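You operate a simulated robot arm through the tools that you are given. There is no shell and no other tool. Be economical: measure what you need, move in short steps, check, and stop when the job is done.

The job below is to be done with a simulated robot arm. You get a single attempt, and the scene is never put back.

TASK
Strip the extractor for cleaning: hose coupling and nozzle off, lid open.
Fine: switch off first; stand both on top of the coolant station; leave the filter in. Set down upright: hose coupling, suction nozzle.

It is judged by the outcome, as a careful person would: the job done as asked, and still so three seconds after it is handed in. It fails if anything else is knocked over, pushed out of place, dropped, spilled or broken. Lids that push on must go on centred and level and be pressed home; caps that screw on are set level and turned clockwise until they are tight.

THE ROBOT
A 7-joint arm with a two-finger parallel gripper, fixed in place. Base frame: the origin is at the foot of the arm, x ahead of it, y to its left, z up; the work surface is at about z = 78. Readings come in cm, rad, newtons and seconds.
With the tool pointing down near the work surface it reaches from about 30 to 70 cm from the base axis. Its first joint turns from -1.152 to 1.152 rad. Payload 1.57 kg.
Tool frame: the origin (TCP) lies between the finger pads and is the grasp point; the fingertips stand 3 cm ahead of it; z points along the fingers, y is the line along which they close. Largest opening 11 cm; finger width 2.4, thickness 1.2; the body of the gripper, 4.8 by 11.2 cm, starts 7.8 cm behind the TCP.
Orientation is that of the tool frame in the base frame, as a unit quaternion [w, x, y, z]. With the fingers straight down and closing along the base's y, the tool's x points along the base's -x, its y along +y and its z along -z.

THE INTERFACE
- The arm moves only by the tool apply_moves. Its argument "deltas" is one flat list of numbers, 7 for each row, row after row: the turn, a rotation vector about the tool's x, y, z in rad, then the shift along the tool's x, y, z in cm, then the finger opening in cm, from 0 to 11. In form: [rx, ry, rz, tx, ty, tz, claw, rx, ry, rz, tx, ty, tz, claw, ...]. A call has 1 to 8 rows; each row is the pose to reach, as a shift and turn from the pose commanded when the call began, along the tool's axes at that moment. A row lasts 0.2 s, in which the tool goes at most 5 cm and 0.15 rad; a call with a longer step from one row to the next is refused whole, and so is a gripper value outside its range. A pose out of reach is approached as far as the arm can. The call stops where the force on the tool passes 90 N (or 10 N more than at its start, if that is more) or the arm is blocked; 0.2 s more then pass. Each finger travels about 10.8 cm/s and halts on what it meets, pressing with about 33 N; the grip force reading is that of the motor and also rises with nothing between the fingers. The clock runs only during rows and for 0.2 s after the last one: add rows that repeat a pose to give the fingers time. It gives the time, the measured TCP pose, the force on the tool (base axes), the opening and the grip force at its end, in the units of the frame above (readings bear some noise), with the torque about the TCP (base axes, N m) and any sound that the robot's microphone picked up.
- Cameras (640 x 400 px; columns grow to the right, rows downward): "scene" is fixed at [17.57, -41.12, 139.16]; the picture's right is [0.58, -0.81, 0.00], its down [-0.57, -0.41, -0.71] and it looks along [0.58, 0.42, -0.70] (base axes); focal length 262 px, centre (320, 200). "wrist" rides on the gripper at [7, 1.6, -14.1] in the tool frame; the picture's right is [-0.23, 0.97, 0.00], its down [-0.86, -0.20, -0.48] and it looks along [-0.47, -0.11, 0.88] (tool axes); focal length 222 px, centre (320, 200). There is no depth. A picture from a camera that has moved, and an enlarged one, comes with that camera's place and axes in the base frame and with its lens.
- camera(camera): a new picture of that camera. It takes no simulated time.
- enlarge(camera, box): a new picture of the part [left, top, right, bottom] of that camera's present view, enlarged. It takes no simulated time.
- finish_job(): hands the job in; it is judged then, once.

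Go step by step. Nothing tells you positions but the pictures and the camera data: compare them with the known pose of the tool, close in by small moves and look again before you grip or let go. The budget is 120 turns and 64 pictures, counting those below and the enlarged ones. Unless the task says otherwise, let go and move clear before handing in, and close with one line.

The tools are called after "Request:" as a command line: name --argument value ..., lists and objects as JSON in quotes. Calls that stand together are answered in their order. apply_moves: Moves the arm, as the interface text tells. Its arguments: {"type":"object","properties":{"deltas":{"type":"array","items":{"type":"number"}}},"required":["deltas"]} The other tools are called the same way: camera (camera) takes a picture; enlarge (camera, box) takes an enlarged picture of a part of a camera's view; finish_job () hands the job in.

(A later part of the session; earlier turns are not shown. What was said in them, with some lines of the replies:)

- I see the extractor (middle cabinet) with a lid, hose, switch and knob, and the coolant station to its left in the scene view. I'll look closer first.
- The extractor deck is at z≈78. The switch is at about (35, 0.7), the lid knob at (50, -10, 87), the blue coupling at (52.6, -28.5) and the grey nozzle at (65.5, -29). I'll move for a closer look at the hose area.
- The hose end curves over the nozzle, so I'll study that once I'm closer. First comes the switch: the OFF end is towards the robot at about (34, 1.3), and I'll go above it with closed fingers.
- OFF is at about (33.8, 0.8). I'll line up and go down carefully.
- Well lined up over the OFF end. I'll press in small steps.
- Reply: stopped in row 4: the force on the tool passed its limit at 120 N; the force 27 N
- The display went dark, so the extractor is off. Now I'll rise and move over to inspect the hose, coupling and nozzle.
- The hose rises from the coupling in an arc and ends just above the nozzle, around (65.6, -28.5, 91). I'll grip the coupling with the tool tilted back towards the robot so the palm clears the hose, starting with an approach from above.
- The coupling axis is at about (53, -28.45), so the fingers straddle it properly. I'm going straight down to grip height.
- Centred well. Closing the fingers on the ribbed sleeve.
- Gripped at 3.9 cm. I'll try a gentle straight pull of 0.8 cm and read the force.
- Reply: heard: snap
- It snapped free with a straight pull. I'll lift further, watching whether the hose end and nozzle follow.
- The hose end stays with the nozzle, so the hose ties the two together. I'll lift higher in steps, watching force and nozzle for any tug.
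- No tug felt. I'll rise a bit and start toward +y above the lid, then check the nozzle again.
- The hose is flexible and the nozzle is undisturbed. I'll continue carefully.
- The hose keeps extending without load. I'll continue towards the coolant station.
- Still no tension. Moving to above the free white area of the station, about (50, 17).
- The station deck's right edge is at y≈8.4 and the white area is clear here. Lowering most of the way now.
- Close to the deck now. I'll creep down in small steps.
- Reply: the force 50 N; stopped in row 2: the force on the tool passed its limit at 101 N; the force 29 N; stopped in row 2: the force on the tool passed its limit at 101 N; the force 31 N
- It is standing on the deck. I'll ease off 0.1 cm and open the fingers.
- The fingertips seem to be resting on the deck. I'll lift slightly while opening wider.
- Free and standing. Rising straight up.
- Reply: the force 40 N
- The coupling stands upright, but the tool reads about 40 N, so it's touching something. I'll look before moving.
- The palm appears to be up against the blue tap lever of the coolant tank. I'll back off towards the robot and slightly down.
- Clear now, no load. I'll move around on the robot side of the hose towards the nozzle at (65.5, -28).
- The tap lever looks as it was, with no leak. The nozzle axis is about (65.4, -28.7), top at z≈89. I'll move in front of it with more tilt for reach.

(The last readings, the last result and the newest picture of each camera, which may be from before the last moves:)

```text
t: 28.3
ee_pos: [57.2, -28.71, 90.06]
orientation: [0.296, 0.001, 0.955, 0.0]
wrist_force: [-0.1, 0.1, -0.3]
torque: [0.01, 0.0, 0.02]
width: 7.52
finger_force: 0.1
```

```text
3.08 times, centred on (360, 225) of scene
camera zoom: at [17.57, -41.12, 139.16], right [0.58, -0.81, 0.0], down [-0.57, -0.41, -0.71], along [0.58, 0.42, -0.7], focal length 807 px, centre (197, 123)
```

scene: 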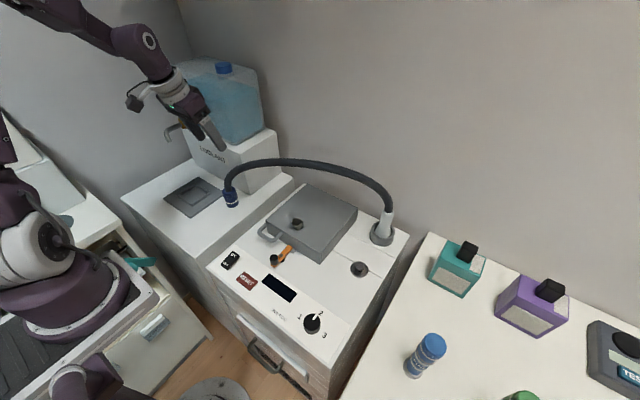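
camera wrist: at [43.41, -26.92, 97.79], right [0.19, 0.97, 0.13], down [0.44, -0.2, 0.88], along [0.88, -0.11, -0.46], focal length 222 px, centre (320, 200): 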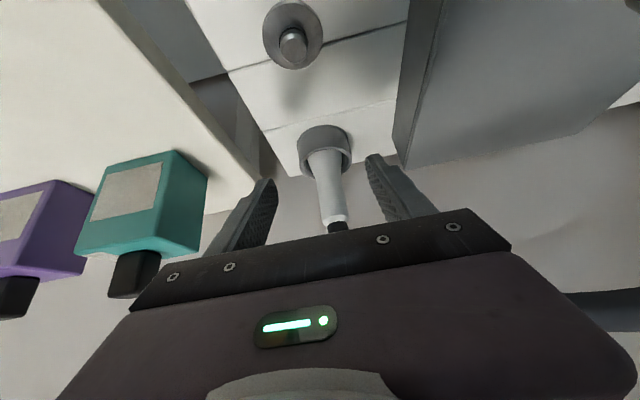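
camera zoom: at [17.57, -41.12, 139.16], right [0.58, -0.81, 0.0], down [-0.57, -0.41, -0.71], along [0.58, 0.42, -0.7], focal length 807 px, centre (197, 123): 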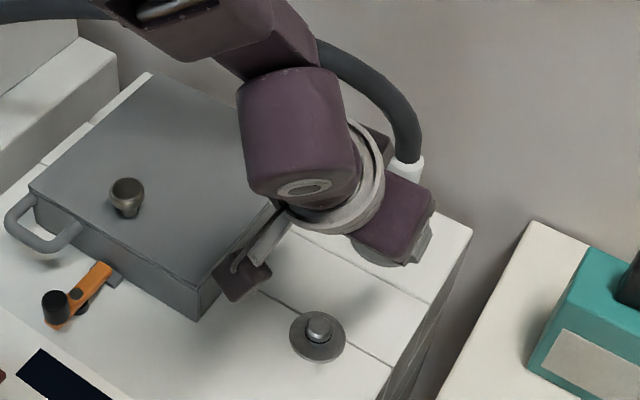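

The nozzle is centred between the fingers, about 0.35 cm to the +y side. I'll advance onto it.

Request:
apply_moves --deltas '[0, 0, 0, -1.5, 0.35, 2.7, 7.5, 0, 0, 0, -2.9, 0.35, 5.4, 7.5, 0, 0, 0, -3.9, 0.35, 7.2, 7.5, 0, 0, 0, -4.4, 0.35, 8.1, 7.5]'

Request:
enlarge --camera "wrist" --box '[220, 100, 420, 250]'

Request:
enlarge --camera "scene" --box '[320, 170, 430, 270]'

```text
t: 29.3
ee_pos: [65.51, -27.93, 85.78]
orientation: [0.295, 0.001, 0.955, 0.0]
wrist_force: [0.3, 0.2, 0.5]
torque: [0.02, -0.02, -0.03]
width: 7.51
finger_force: 0.0
```

```text
2.67 times, centred on (320, 175) of wrist
camera zoom: at [51.59, -26.16, 93.58], right [0.19, 0.97, 0.13], down [0.44, -0.2, 0.88], along [0.88, -0.11, -0.46], focal length 592 px, centre (320, 267)
```

zoom: 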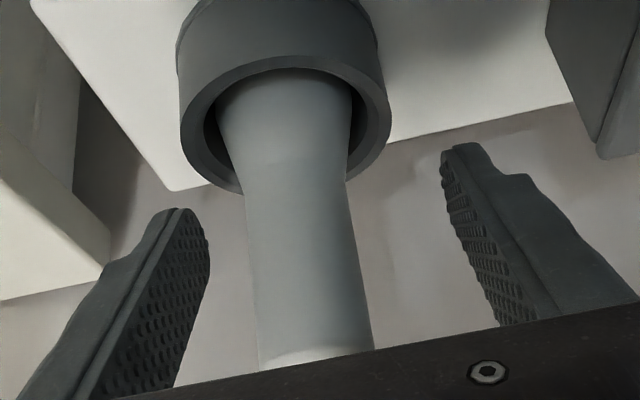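

```text
4.00 times, centred on (375, 220) of scene
camera zoom: at [17.57, -41.12, 139.16], right [0.58, -0.81, 0.0], down [-0.57, -0.41, -0.71], along [0.58, 0.42, -0.7], focal length 1049 px, centre (100, 120)
```

zoom: 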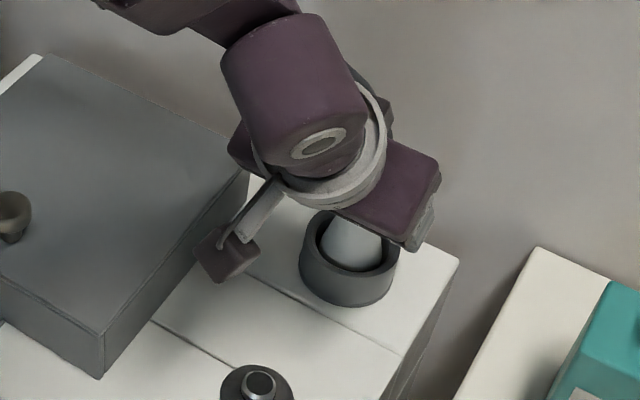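

Fingers straddle the nozzle well. I'll shift 0.2 cm and close.

Request:
apply_moves --deltas '[0, 0, 0, 0, -0.2, 0, 6, 0, 0, 0, 0, -0.2, 0, 4, 0, 0, 0, 0, -0.2, 0, 2, 0, 0, 0, 0, -0.2, 0, 1.2]'

Request:
enlarge --camera "wrist" --box '[220, 100, 420, 250]'

```text
t: 30.3
ee_pos: [65.16, -27.96, 85.97]
orientation: [0.295, 0.001, 0.955, 0.001]
wrist_force: [0.0, 0.0, -0.2]
torque: [-0.04, -0.04, -0.02]
width: 3.18
finger_force: 33.5
```

```text
2.67 times, centred on (320, 175) of wrist
camera zoom: at [51.42, -26.3, 93.53], right [0.19, 0.97, 0.13], down [0.44, -0.2, 0.88], along [0.88, -0.11, -0.46], focal length 592 px, centre (320, 267)
```

zoom: 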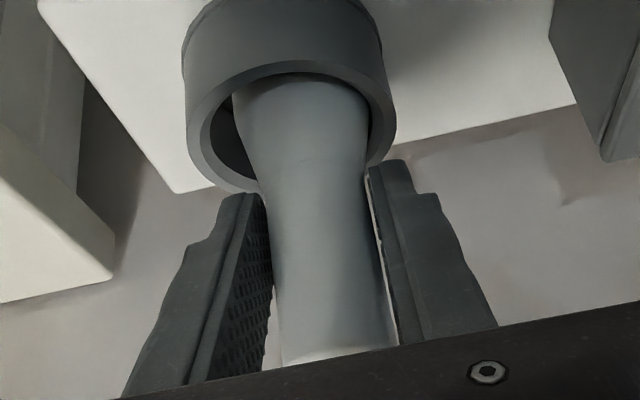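

Gripped at 3.2 cm. Lifting vertically, gently at first.

Request:
apply_moves --deltas '[0, 0, 0, -0.2, 0, -0.29, 1.2, 0, 0, 0, -0.4, 0, -0.58, 1.2, 0, 0, 0, -0.6, 0, -0.87, 1.2, 0, 0, 0, -0.9, 0, -1.3, 1.2, 0, 0, 0, -1.4, 0, -2.04, 1.2]'

Request:
enlarge --camera "wrist" --box '[220, 100, 420, 250]'

```text
t: 31.5
ee_pos: [65.26, -28.21, 88.34]
orientation: [0.295, 0.002, 0.955, 0.001]
wrist_force: [0.9, 0.2, -0.5]
torque: [-0.01, -0.03, 0.01]
width: 3.16
finger_force: 32.8
```

```text
2.67 times, centred on (320, 175) of wrist
camera zoom: at [51.49, -26.36, 95.95], right [0.19, 0.97, 0.13], down [0.44, -0.2, 0.88], along [0.88, -0.11, -0.46], focal length 592 px, centre (320, 267)
```

zoom: 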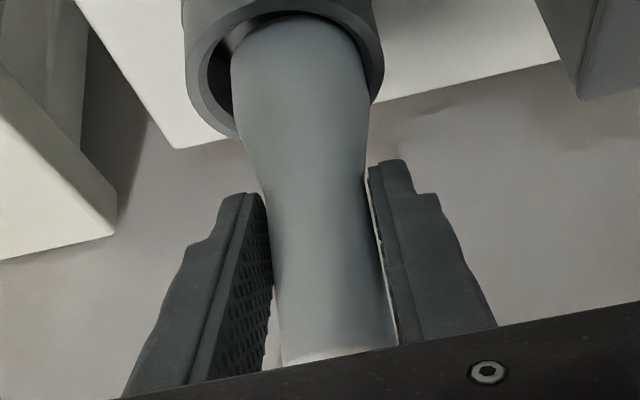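

It's sliding out freely. Continuing up clear of the cup and lid height.

Request:
apply_moves --deltas '[0, 0, 0, -1.7, 0, -2.5, 1.2, 0, 0, 0, -3.4, 0, -4.95, 1.2, 0, 0, 0, -3.9, 0, -8.2, 1.2, 0, 0, 0, -3.9, 0, -11.4, 1.2, 0, 0, 0, -3.8, 0, -14.4, 1.2]'

Request:
camera --camera "scene"

```text
t: 32.7
ee_pos: [60.24, -28.23, 102.18]
orientation: [0.295, 0.001, 0.955, 0.002]
wrist_force: [0.9, 0.3, -0.8]
torque: [0.02, 0.0, 0.02]
width: 3.16
finger_force: 32.7
```

```text
16 pictures are left
```

scene: 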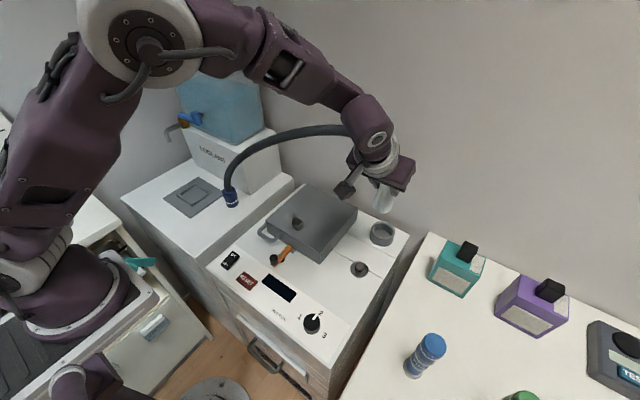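

The nozzle is out and hangs vertically. I'll carry it to the station, to a spot about (42, 12.5) in front of the coupling.

Request:
apply_moves --deltas '[0, 0, 0, 1.5, 4.07, -1.02, 1.2, 0, 0, 0, 3, 8.1, -2, 1.2, 0, 0, 0, 4.5, 12.2, -3, 1.2, 0, 0, 0, 6, 16.3, -4, 1.2, 0, 0, 0, 7.5, 20.4, -5.1, 1.2, 0, 0, 0, 9, 24.4, -6.1, 1.2, 0, 0, 0, 10.5, 28.5, -7.1, 1.2, 0, 0, 0, 12, 32.6, -8.2, 1.2]'

Request:
apply_moves --deltas '[0, 0, 0, 1.5, 4.07, -1.02, 1.2, 0, 0, 0, 2.9, 8.1, -2, 1.2]'

Request:
camera --camera "wrist"

```text
t: 34.5
ee_pos: [45.7, 4.3, 102.63]
orientation: [0.295, 0.003, 0.956, 0.0]
wrist_force: [0.3, -0.2, -0.2]
torque: [-0.02, -0.01, 0.02]
width: 3.12
finger_force: 32.7
```

```text
t: 35.1
ee_pos: [42.4, 12.54, 102.31]
orientation: [0.295, 0.0, 0.955, -0.001]
wrist_force: [-0.6, 0.3, -0.1]
torque: [-0.05, -0.01, -0.04]
width: 3.13
finger_force: 33.6
```

```text
15 pictures are left
camera wrist: at [28.5, 14.3, 110.01], right [0.19, 0.97, 0.13], down [0.44, -0.2, 0.88], along [0.88, -0.11, -0.46], focal length 222 px, centre (320, 200)
```

wrist: 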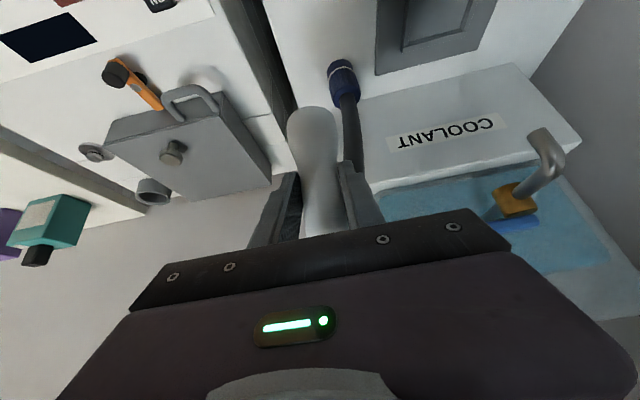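

Well positioned above free white deck. Lowering to just above it.

Request:
apply_moves --deltas '[0, 0, 0, 2.26, 0.4, 3.3, 1.2, 0, 0, 0, 4.52, 0.4, 6.6, 1.2, 0, 0, 0, 6.78, 0.4, 9.9, 1.2, 0, 0, 0, 8.2, 0.4, 12, 1.2]'

Request:
enlarge --camera "scene" --box '[150, 110, 290, 230]'

```text
t: 36.1
ee_pos: [42.59, 13.2, 87.79]
orientation: [0.294, 0.001, 0.956, 0.001]
wrist_force: [-0.6, -0.2, -0.2]
torque: [-0.02, 0.01, -0.01]
width: 3.09
finger_force: 32.9
```

```text
3.33 times, centred on (220, 170) of scene
camera zoom: at [17.57, -41.12, 139.16], right [0.58, -0.81, 0.0], down [-0.57, -0.41, -0.71], along [0.58, 0.42, -0.7], focal length 874 px, centre (653, 300)
```

zoom: 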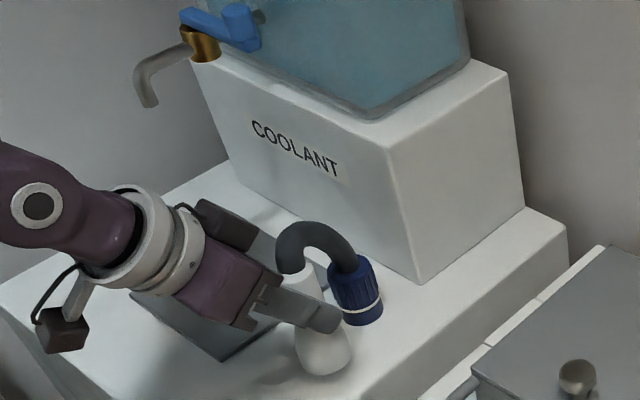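

About 2 cm to go. Creeping down.

Request:
apply_moves --deltas '[0, 0, 0, 0.34, 0, 0.5, 1.2, 0, 0, 0, 0.56, 0, 0.82, 1.2, 0, 0, 0, 0.74, 0, 1.07, 1.2]'

```text
t: 36.9
ee_pos: [42.32, 13.0, 86.47]
orientation: [0.295, 0.002, 0.955, 0.0]
wrist_force: [-0.5, 0.0, -0.5]
torque: [0.0, 0.03, -0.01]
width: 3.09
finger_force: 32.7
```

Request:
apply_moves --deltas '[0, 0, 0, 0.11, 0, 0.16, 1.2, 0, 0, 0, 0.22, 0, 0.33, 1.2]'

```text
t: 37.5
ee_pos: [42.23, 13.03, 86.05]
orientation: [0.295, 0.001, 0.955, 0.001]
wrist_force: [0.8, 0.6, -0.4]
torque: [-0.04, -0.02, 0.0]
width: 3.09
finger_force: 33.2
```

No contact yet. Another 0.3 cm.

Request:
apply_moves --deltas '[0, 0, 0, 0.09, 0, 0.12, 1.2, 0, 0, 0, 0.17, 0, 0.25, 1.2]'

```text
t: 38.1
ee_pos: [42.29, 12.97, 85.64]
orientation: [0.295, 0.0, 0.956, 0.0]
wrist_force: [-0.1, 0.2, -1.0]
torque: [-0.01, 0.02, 0.01]
width: 3.09
finger_force: 32.6
```

Request:
apply_moves --deltas '[0, 0, 0, 0.09, 0, 0.12, 1.2, 0, 0, 0, 0.17, 0, 0.25, 1.2]'

Request:
enlarge --camera "scene" --box '[190, 150, 260, 220]'

```text
t: 38.7
ee_pos: [42.26, 12.94, 85.49]
orientation: [0.295, 0.002, 0.955, 0.0]
wrist_force: [-6.6, -2.2, 19.2]
torque: [-0.4, 0.11, -0.1]
width: 3.09
finger_force: 32.6
```

```text
5.71 times, centred on (225, 185) of scene
camera zoom: at [17.53, -41.13, 139.16], right [0.58, -0.81, 0.0], down [-0.57, -0.41, -0.71], along [0.58, 0.42, -0.7], focal length 1498 px, centre (863, 286)
```

zoom: 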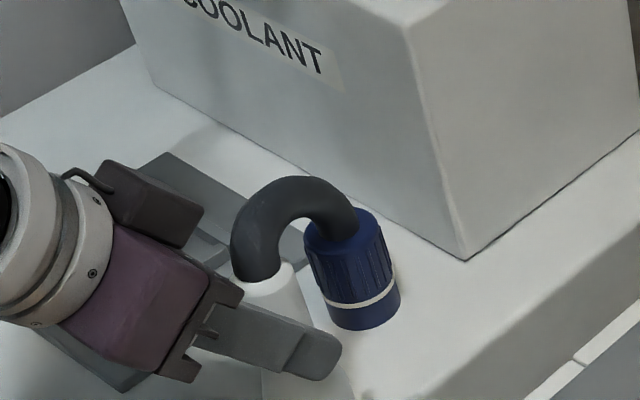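

In contact with the deck (19 N). Opening gently.

Request:
apply_moves --deltas '[0, 0, 0, -0.06, 0, -0.08, 2.5, 0, 0, 0, -0.06, 0, -0.08, 3.6, 0, 0, 0, -0.06, 0, -0.08, 4.6, 0, 0, 0, -0.06, 0, -0.08, 5.4, 0, 0, 0, -0.06, 0, -0.08, 5.4]'

Request:
camera --camera "wrist"

```text
t: 39.9
ee_pos: [42.32, 12.93, 85.56]
orientation: [0.295, 0.001, 0.955, 0.0]
wrist_force: [0.6, -0.2, -0.3]
torque: [0.01, 0.0, 0.03]
width: 5.39
finger_force: 0.0
```

```text
12 pictures are left
camera wrist: at [28.48, 14.76, 93.26], right [0.19, 0.97, 0.13], down [0.44, -0.2, 0.88], along [0.88, -0.11, -0.46], focal length 222 px, centre (320, 200)
```

wrist: 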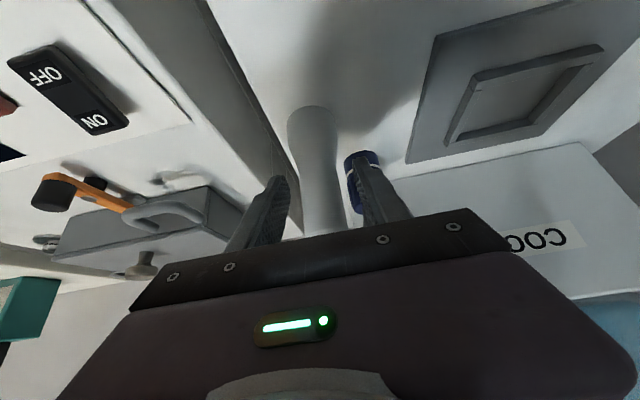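

Released and upright. I'll back out along the fingers, then swing over to inspect the orange latch in front of the lid.

Request:
apply_moves --deltas '[0, 0, 0, 0, 0, -4, 5.4, 0, 0, 0, 0, 0, -8, 5.4, 0, 0, 0, 0, 0, -12, 5.4, 0, 0.12, 0, 0, -4.6, -12, 5.4, 0, 0.24, 0, 0, -9.2, -12, 5.4, 0, 0.36, 0, 0, -13.8, -12, 5.4, 0, 0.48, 0, 0, -18.4, -12, 5.4, 0, 0.6, 0, 0, -22, -12, 5.4]'

Request:
camera --camera "scene"

Request:
enlarge --camera "wrist" --box '[220, 70, 460, 220]'

```text
t: 41.7
ee_pos: [35.63, -8.37, 95.52]
orientation: [-0.002, 0.0, 1.0, 0.0]
wrist_force: [0.1, 0.2, -0.2]
torque: [0.02, 0.0, 0.06]
width: 5.39
finger_force: 0.1
out of reach, approached as far as the arm can: row 2, 3, 4, 5, 8
```

```text
11 pictures are left
```

scene: 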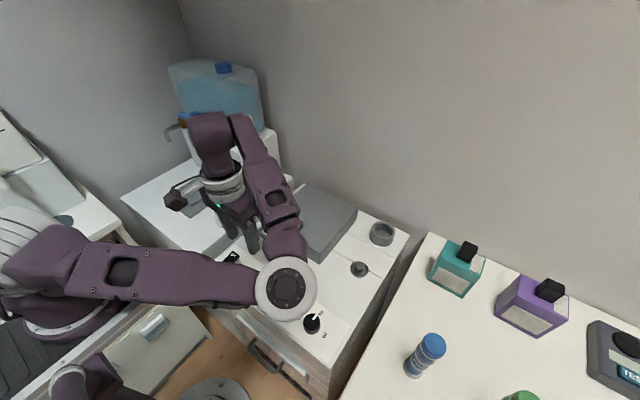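

```text
2.67 times, centred on (340, 145) of wrist
camera zoom: at [28.63, -6.63, 109.65], right [0.23, 0.97, 0.0], down [0.86, -0.2, 0.47], along [0.46, -0.11, -0.88], focal length 592 px, centre (267, 347)
```

zoom: 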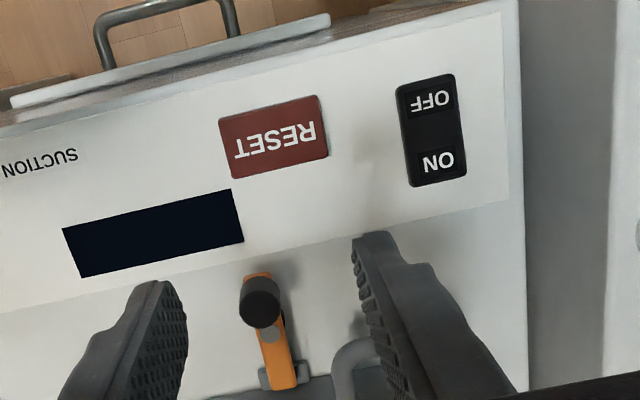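

The latch is a swing lever along x at y≈-9.8, with its knob at (40.4, -9.8), a bolt pivot around x≈43.4 and its inner end over the lid lug. I'll close the fingers and bring them down beside the knob (+y side), stopping for a close look.

Request:
apply_moves --deltas '[0, 0, 0, -2.2, 1, 2, 3, 0, 0, 0, -4.4, 2.1, 4, 1, 0, 0, 0, -4.4, 2.1, 7, 0, 0, 0, 0, -4.4, 2.1, 9, 0]'

Request:
enlarge --camera "wrist" --box '[220, 90, 400, 230]'

```text
t: 42.7
ee_pos: [40.08, -6.43, 86.41]
orientation: [0.001, 0.001, 1.0, 0.0]
wrist_force: [0.7, 0.5, -0.7]
torque: [0.05, 0.01, -0.02]
width: 0.0
finger_force: 21.1
```

```text
2.86 times, centred on (310, 160) of wrist
camera zoom: at [33.17, -4.78, 100.54], right [0.23, 0.97, 0.0], down [0.86, -0.2, 0.48], along [0.47, -0.11, -0.88], focal length 635 px, centre (349, 314)
```

zoom: 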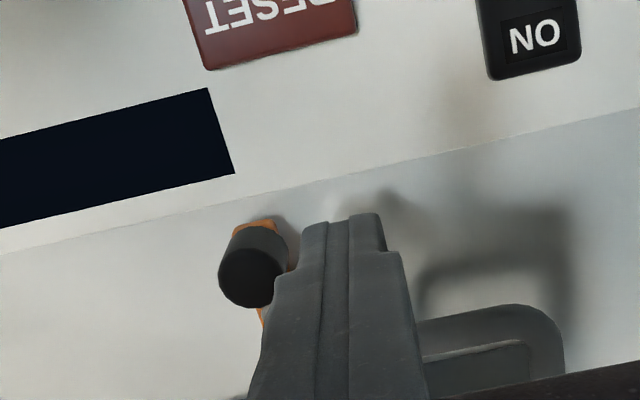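

The knob is just to the -y side and the handle loop is clear behind. I'll go down 2.8 cm and push the knob gently towards -y.

Request:
apply_moves --deltas '[0, 0, 0, -0.2, 0, 1.4, 0, 0, 0, 0, -0.2, 0, 2.8, 0, 0, 0, 0, -0.2, -0.6, 2.8, 0, 0, 0, 0, -0.2, -1.2, 2.8, 0, 0, 0, 0, -0.2, -1.7, 2.8, 0, 0, 0, 0, -0.2, -2.1, 2.8, 0]'

```text
t: 44.1
ee_pos: [40.19, -8.69, 83.66]
orientation: [-0.001, 0.001, 1.0, 0.0]
wrist_force: [-3.4, 1.9, 1.4]
torque: [0.04, 0.08, -0.03]
width: 0.0
finger_force: 21.8
```

It moves with little force. Continuing the push.

Request:
apply_moves --deltas '[0, 0, 0, -0.1, -0.6, 0, 0, 0, 0, 0, -0.4, -1.2, 0, 0, 0, 0, 0, -0.8, -1.8, 0, 0, 0, 0, 0, -1.2, -2.3, 0, 0]'

Request:
enlarge --camera "wrist" --box '[220, 90, 400, 230]'

```text
t: 45.1
ee_pos: [40.65, -10.2, 83.69]
orientation: [-0.008, 0.0, 1.0, 0.007]
wrist_force: [-46.9, 53.6, 1.1]
torque: [1.3, 1.1, 0.12]
width: 0.02
finger_force: 21.3
```

```text
2.86 times, centred on (310, 160) of wrist
camera zoom: at [33.92, -8.76, 97.85], right [0.23, 0.97, 0.01], down [0.86, -0.21, 0.46], along [0.45, -0.09, -0.89], focal length 635 px, centre (349, 314)
```

zoom: 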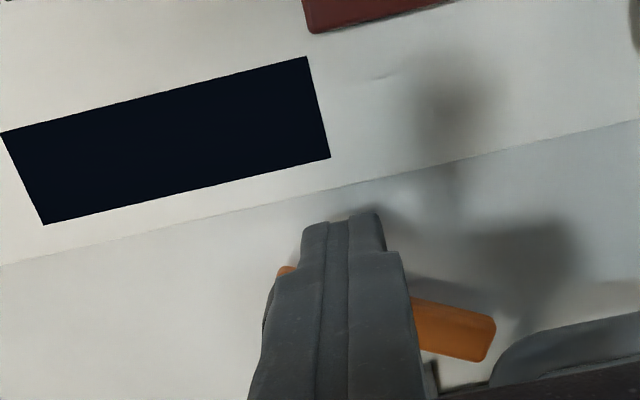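

The lever has swung about 80° clear of the lug and reached its stop. Backing off and rising.

Request:
apply_moves --deltas '[0, 0, 0, 0.8, 0.6, 0, 0, 0, 0, 0, 1.2, 0.6, -2, 0, 0, 0, 0, 1.2, 0.6, -6, 0, 0, 0, 0, 1.2, 0.6, -10, 0]'

Request:
enlarge --camera "wrist" --box '[200, 90, 440, 240]'

```text
t: 46.1
ee_pos: [40.46, -10.63, 93.83]
orientation: [-0.001, 0.001, 1.0, 0.0]
wrist_force: [-0.9, -0.3, -0.4]
torque: [-0.01, 0.0, -0.02]
width: 0.01
finger_force: 20.4
```

```text
2.67 times, centred on (320, 165) of wrist
camera zoom: at [33.41, -8.82, 107.79], right [0.23, 0.97, 0.0], down [0.86, -0.2, 0.48], along [0.46, -0.11, -0.88], focal length 592 px, centre (320, 293)
```

zoom: 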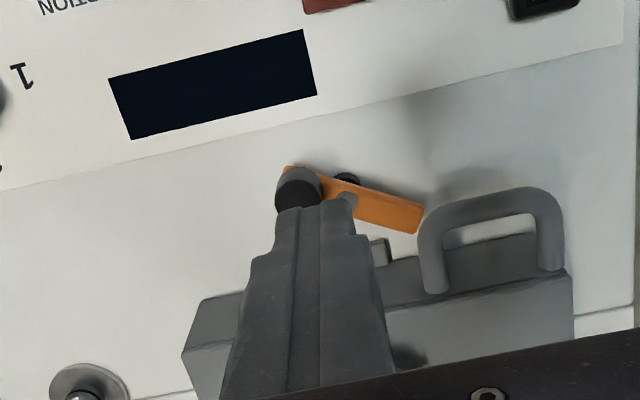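

The lever is clear of the lug. The lid's handle loop has legs at y≈-6.4 and -1.4, at x≈44–46.7 and z≈82.6. I'll grip it across both legs with just the fingertips, so the lid can pivot between the pads while I follow its arc.

Request:
apply_moves --deltas '[0, 0, 0, -2, 3.4, 0, 4, 0, 0, 0, -4.4, 6.7, 0, 8.5, 0, 0, 0, -4.4, 6.7, 3, 8.5, 0, 0, 0, -4.4, 6.7, 6.3, 8.5]'

Request:
camera --camera "wrist"

```text
t: 47.1
ee_pos: [44.75, -3.5, 87.36]
orientation: [0.0, 0.001, 1.0, 0.001]
wrist_force: [0.6, -0.1, -0.1]
torque: [0.01, -0.01, -0.01]
width: 8.51
finger_force: 0.0
```

```text
6 pictures are left
camera wrist: at [37.75, -1.71, 101.44], right [0.23, 0.97, 0.0], down [0.86, -0.2, 0.48], along [0.47, -0.11, -0.88], focal length 222 px, centre (320, 200)
```

wrist: 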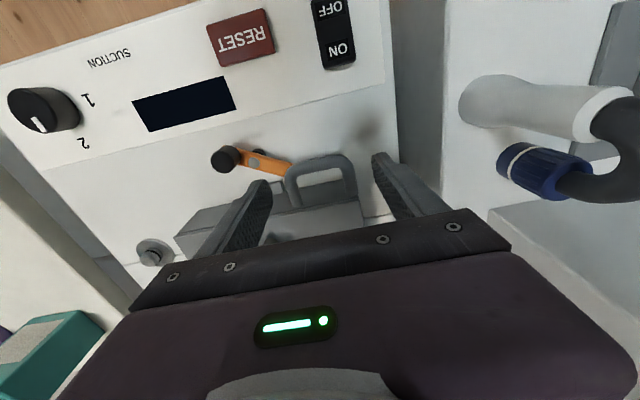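

The loop is centred between the fingers. Down 2.8 cm and close on both legs.

Request:
apply_moves --deltas '[0, 0, 0, -0.3, -0.15, 1.5, 8.5, 0, 0, 0, -0.3, -0.15, 2.9, 8.5, 0, 0, 0, -0.3, -0.15, 2.9, 6.5, 0, 0, 0, -0.3, -0.15, 2.9, 5, 0, 0, 0, -0.3, -0.15, 2.9, 4.5]'

```text
t: 48.3
ee_pos: [45.05, -3.77, 84.44]
orientation: [0.0, 0.001, 1.0, 0.0]
wrist_force: [3.0, -4.9, -2.2]
torque: [-0.09, 0.16, 0.02]
width: 6.52
finger_force: 44.7
```

Handle gripped at 6.5 cm. Trying the first 10° of the arc about a hinge at the rear.

Request:
apply_moves --deltas '[0, 0, 0, -0.17, 0, -0.85, 4.5, 0, 0, 0, -0.38, 0, -1.67, 4.5, 0, 0, 0, -0.62, 0, -2.5, 4.5, 0, 0, 0, -0.9, 0, -3.3, 4.5]'

Request:
enlarge --camera "wrist" --box '[160, 100, 440, 260]'

```text
t: 49.3
ee_pos: [45.54, -3.64, 87.78]
orientation: [-0.005, -0.002, 1.0, 0.0]
wrist_force: [-41.5, -1.0, 0.9]
torque: [0.0, 1.41, 0.3]
width: 6.52
finger_force: 45.7
```

```text
2.29 times, centred on (300, 180) of wrist
camera zoom: at [38.59, -2.01, 101.93], right [0.23, 0.97, 0.0], down [0.86, -0.2, 0.47], along [0.46, -0.11, -0.88], focal length 508 px, centre (366, 246)
```

zoom: 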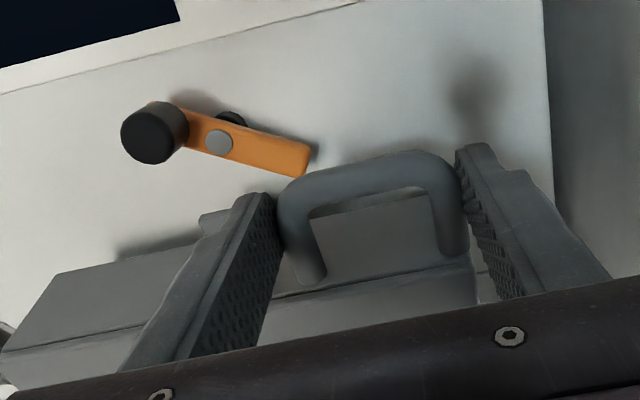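

The lid is lifting, but I'm pushing a bit too far forward (Fx −41 N), which suggests a higher hinge line. I'll correct the arc and carry on.

Request:
apply_moves --deltas '[0, 0, 0, 0.5, 0, -0.85, 4.5, 0, 0, 0, 0.25, 0, -1.82, 4.5, 0, 0, 0, -0.05, 0, -2.8, 4.5, 0, 0, 0, -0.4, 0, -3.73, 4.5, 0, 0, 0, -0.85, 0, -4.65, 4.5]'

```text
t: 50.5
ee_pos: [46.43, -3.83, 92.44]
orientation: [-0.004, 0.0, 1.0, 0.001]
wrist_force: [-18.9, 16.5, -0.7]
torque: [0.34, 1.72, 0.68]
width: 6.51
finger_force: 45.2
```

Opening well at about 24°. I'll continue along the arc and let the tool pitch slightly with the lid.

Request:
apply_moves --deltas '[0, 0.06, 0, 0, 0, -1.55, 4.5, 0, 0.12, 0, -0.9, 0, -3.05, 4.5, 0, 0.18, 0, -1.95, 0, -4.4, 4.5, 0, 0.24, 0, -3.1, 0, -5.7, 4.5, 0, 0.3, 0, -4.4, 0, -6.95, 4.5]'

```text
t: 51.7
ee_pos: [51.04, -3.76, 99.65]
orientation: [-0.154, -0.001, 0.988, 0.001]
wrist_force: [-25.1, 18.6, 12.4]
torque: [0.36, 1.68, 0.77]
width: 6.53
finger_force: 44.8
```

About 49° open. Continuing the arc.

Request:
apply_moves --deltas '[0, 0, 0, -0.85, 0, -1.83, 4.5, 0, 0, 0, -1.89, 0, -3.2, 4.5, 0, 0, 0, -3.0, 0, -4.49, 4.5, 0, 0, 0, -4.33, 0, -5.63, 4.5]'

Request:
camera --camera "scene"

```text
t: 52.7
ee_pos: [56.66, -3.76, 103.58]
orientation: [-0.151, -0.001, 0.988, 0.004]
wrist_force: [-23.6, 18.6, 30.9]
torque: [0.84, 1.21, 0.09]
width: 6.58
finger_force: 44.8
```

```text
4 pictures are left
```

scene: 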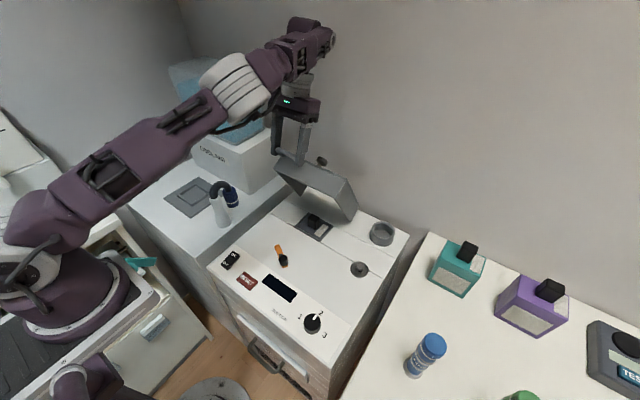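

The lid is about 65° open, the filter is still in place, and both parts stand upright. I'll carry on towards vertical and slightly past.

Request:
apply_moves --deltas '[0, 0, 0, -1.45, 0, -1.39, 4.5, 0, 0, 0, -3.57, 0, -2.67, 4.5, 0, 0, 0, -5.75, 0, -3.72, 4.5]'

```text
t: 53.5
ee_pos: [58.44, -3.64, 104.24]
orientation: [-0.151, 0.008, 0.988, -0.005]
wrist_force: [-27.0, -40.5, 58.0]
torque: [-1.45, 0.13, -0.41]
width: 6.61
finger_force: 45.3
out of reach, approached as far as the arm can: row 2, 3
```

The reach limit is due to the tool pitch, so I'll pitch the tool back around the grip point while holding the lid.

Request:
apply_moves --deltas '[0, -0.1, 0, 0.18, 0, 0.05, 4.5, 0, -0.2, 0, 0.37, 0, 0.1, 4.5, 0, -0.3, 0, 0.55, 0, 0.1, 4.5]'

```text
t: 54.3
ee_pos: [57.73, -3.75, 104.2]
orientation: [-0.005, 0.004, 1.0, -0.004]
wrist_force: [-26.7, -51.1, 40.6]
torque: [-2.2, 1.52, -0.96]
width: 6.65
finger_force: 45.3
```

Reach is recovered. Continuing over the top with a gradual forward tilt and a small y relief.

Request:
apply_moves --deltas '[0, -0.08, 0, -1.7, -0.3, -0.9, 4.5, 0, -0.16, 0, -3.9, -0.4, -1.3, 4.5, 0, -0.24, 0, -6.2, -0.4, -1.4, 4.5, 0, -0.3, 0, -8.2, -0.4, -1.25, 4.5]'

```text
t: 55.1
ee_pos: [63.9, -3.75, 106.23]
orientation: [0.109, 0.001, 0.994, -0.001]
wrist_force: [-4.3, -4.4, 19.4]
torque: [-1.0, 0.18, 0.05]
width: 6.65
finger_force: 12.5
stopped in row 3: the force on the tool passed its limit at 97 N (the readings are from after the stop); the commanded pose is now the measured one
```

The motion stopped on force around vertical, so I'll check the state of the lid.

Request:
enlarge --camera "scene" --box '[180, 80, 420, 280]'

```text
2.00 times, centred on (300, 180) of scene
camera zoom: at [17.53, -41.12, 139.16], right [0.58, -0.81, 0.0], down [-0.57, -0.41, -0.71], along [0.58, 0.42, -0.7], focal length 524 px, centre (360, 240)
```

zoom: 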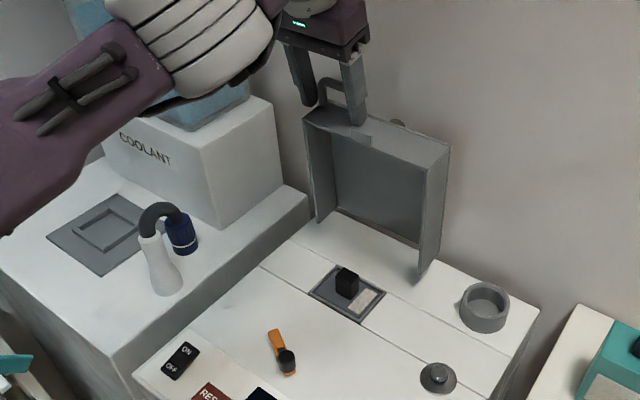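

The lid stands at about vertical or slightly past, with the filter still seated. I'll nudge a little further back to confirm the stop before letting go.

Request:
apply_moves --deltas '[0, 0, 0, -0.5, 0, 0.1, 4.5, 0, 0, 0, -1.0, 0, 0.3, 4.5, 0, 0, 0, -1.0, 0, 0.3, 4.5]'

```text
t: 55.9
ee_pos: [64.79, -3.8, 106.48]
orientation: [0.111, 0.001, 0.994, -0.001]
wrist_force: [-17.8, -16.7, 74.4]
torque: [-3.13, 1.69, -0.31]
width: 6.63
finger_force: 44.4
```

The fingertips are pressing on the lid's edge. I'll ease up a bit and continue back.

Request:
apply_moves --deltas '[0, 0, 0, 0, 0, -0.5, 4.5, 0, 0, 0, -0.8, 0, -0.4, 4.5, 0, 0, 0, -1.6, 0, -0.2, 4.5, 0, 0, 0, -2.4, 0, 0, 4.5]'

```text
t: 56.9
ee_pos: [67.24, -3.66, 106.74]
orientation: [0.111, 0.001, 0.994, -0.001]
wrist_force: [-8.3, -18.6, 49.1]
torque: [-2.73, 1.48, -0.76]
width: 6.61
finger_force: 45.5
```

It's moving back freely, about 10° past vertical. A little further to find the stop.

Request:
apply_moves --deltas '[0, 0, 0, 0, 0.2, -0.4, 4.5, 0, 0, 0, -0.7, 0.2, -0.4, 4.5, 0, 0, 0, -1.4, 0.2, -0.2, 4.5]'

```text
t: 57.7
ee_pos: [68.54, -3.75, 106.75]
orientation: [0.107, 0.003, 0.994, -0.002]
wrist_force: [-6.7, -26.9, 8.2]
torque: [-1.41, 1.49, -0.63]
width: 6.6
finger_force: 44.8
```

The lid is well past vertical now. Opening the fingers and checking before retreating.

Request:
apply_moves --deltas '[0, 0, 0, 0, 0, 0, 6.9, 0, 0, 0, 0, 0, 0, 7.6, 0, 0, 0, 0, 0, 0, 8.5, 0, 0, 0, 0, 0, 0, 8.5]'

Request:
enlarge --camera "scene" --box '[180, 80, 420, 280]'

```text
t: 58.7
ee_pos: [68.65, -3.44, 106.84]
orientation: [0.108, 0.0, 0.994, 0.0]
wrist_force: [0.1, 0.4, -0.2]
torque: [-0.03, 0.0, -0.02]
width: 8.5
finger_force: 0.0
```

```text
2.00 times, centred on (300, 180) of scene
camera zoom: at [17.57, -41.12, 139.16], right [0.58, -0.81, 0.0], down [-0.57, -0.41, -0.71], along [0.58, 0.42, -0.7], focal length 524 px, centre (360, 240)
```

zoom: 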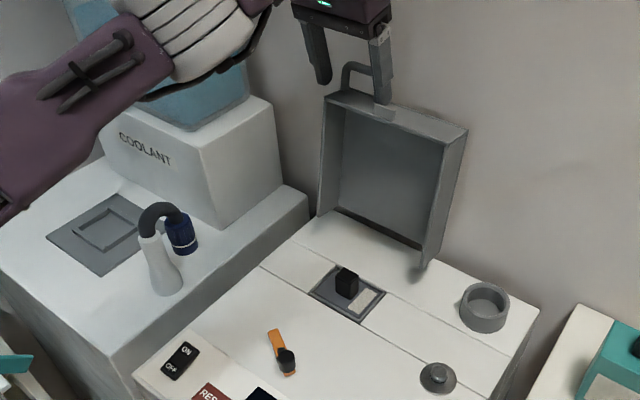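

The lid stays open on its own. Backing the tool up and away.

Request:
apply_moves --deltas '[0, 0, 0, 0, 0, -1.5, 8.8, 0, 0, 0, 0.3, 0, -4, 8.8, 0, 0, 0, 1.5, 0, -7, 8.8, 0, 0, 0, 4.5, 0, -10, 8.8, 0, 0, 0, 8.5, 0, -12, 8.8]'

Request:
camera --camera "scene"

```text
t: 59.9
ee_pos: [57.79, -3.57, 116.72]
orientation: [0.108, 0.001, 0.994, 0.0]
wrist_force: [1.8, 0.1, -0.3]
torque: [0.02, 0.02, -0.05]
width: 8.81
finger_force: 0.1
```

```text
1 pictures are left
```

scene: 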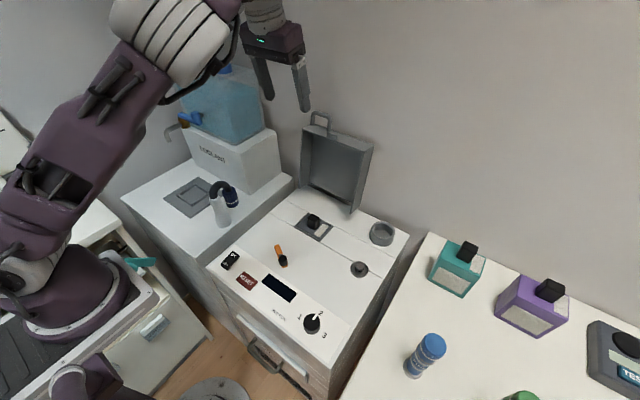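

The lid is open and staying put, the filter is in place, the display is dark, both parts stand upright on the coolant station, and the tool is clear. Handing in now.

Request:
finish_job

```text
The job is handed in.
```

The extractor is stripped for cleaning: it's switched off, the hose coupling and suction nozzle are standing upright on top of the coolant station, the lid is open, and the filter is still in; the gripper briefly pressed against the coolant tank, apparently at its tap lever, but the tap looked unmoved and nothing leaked.
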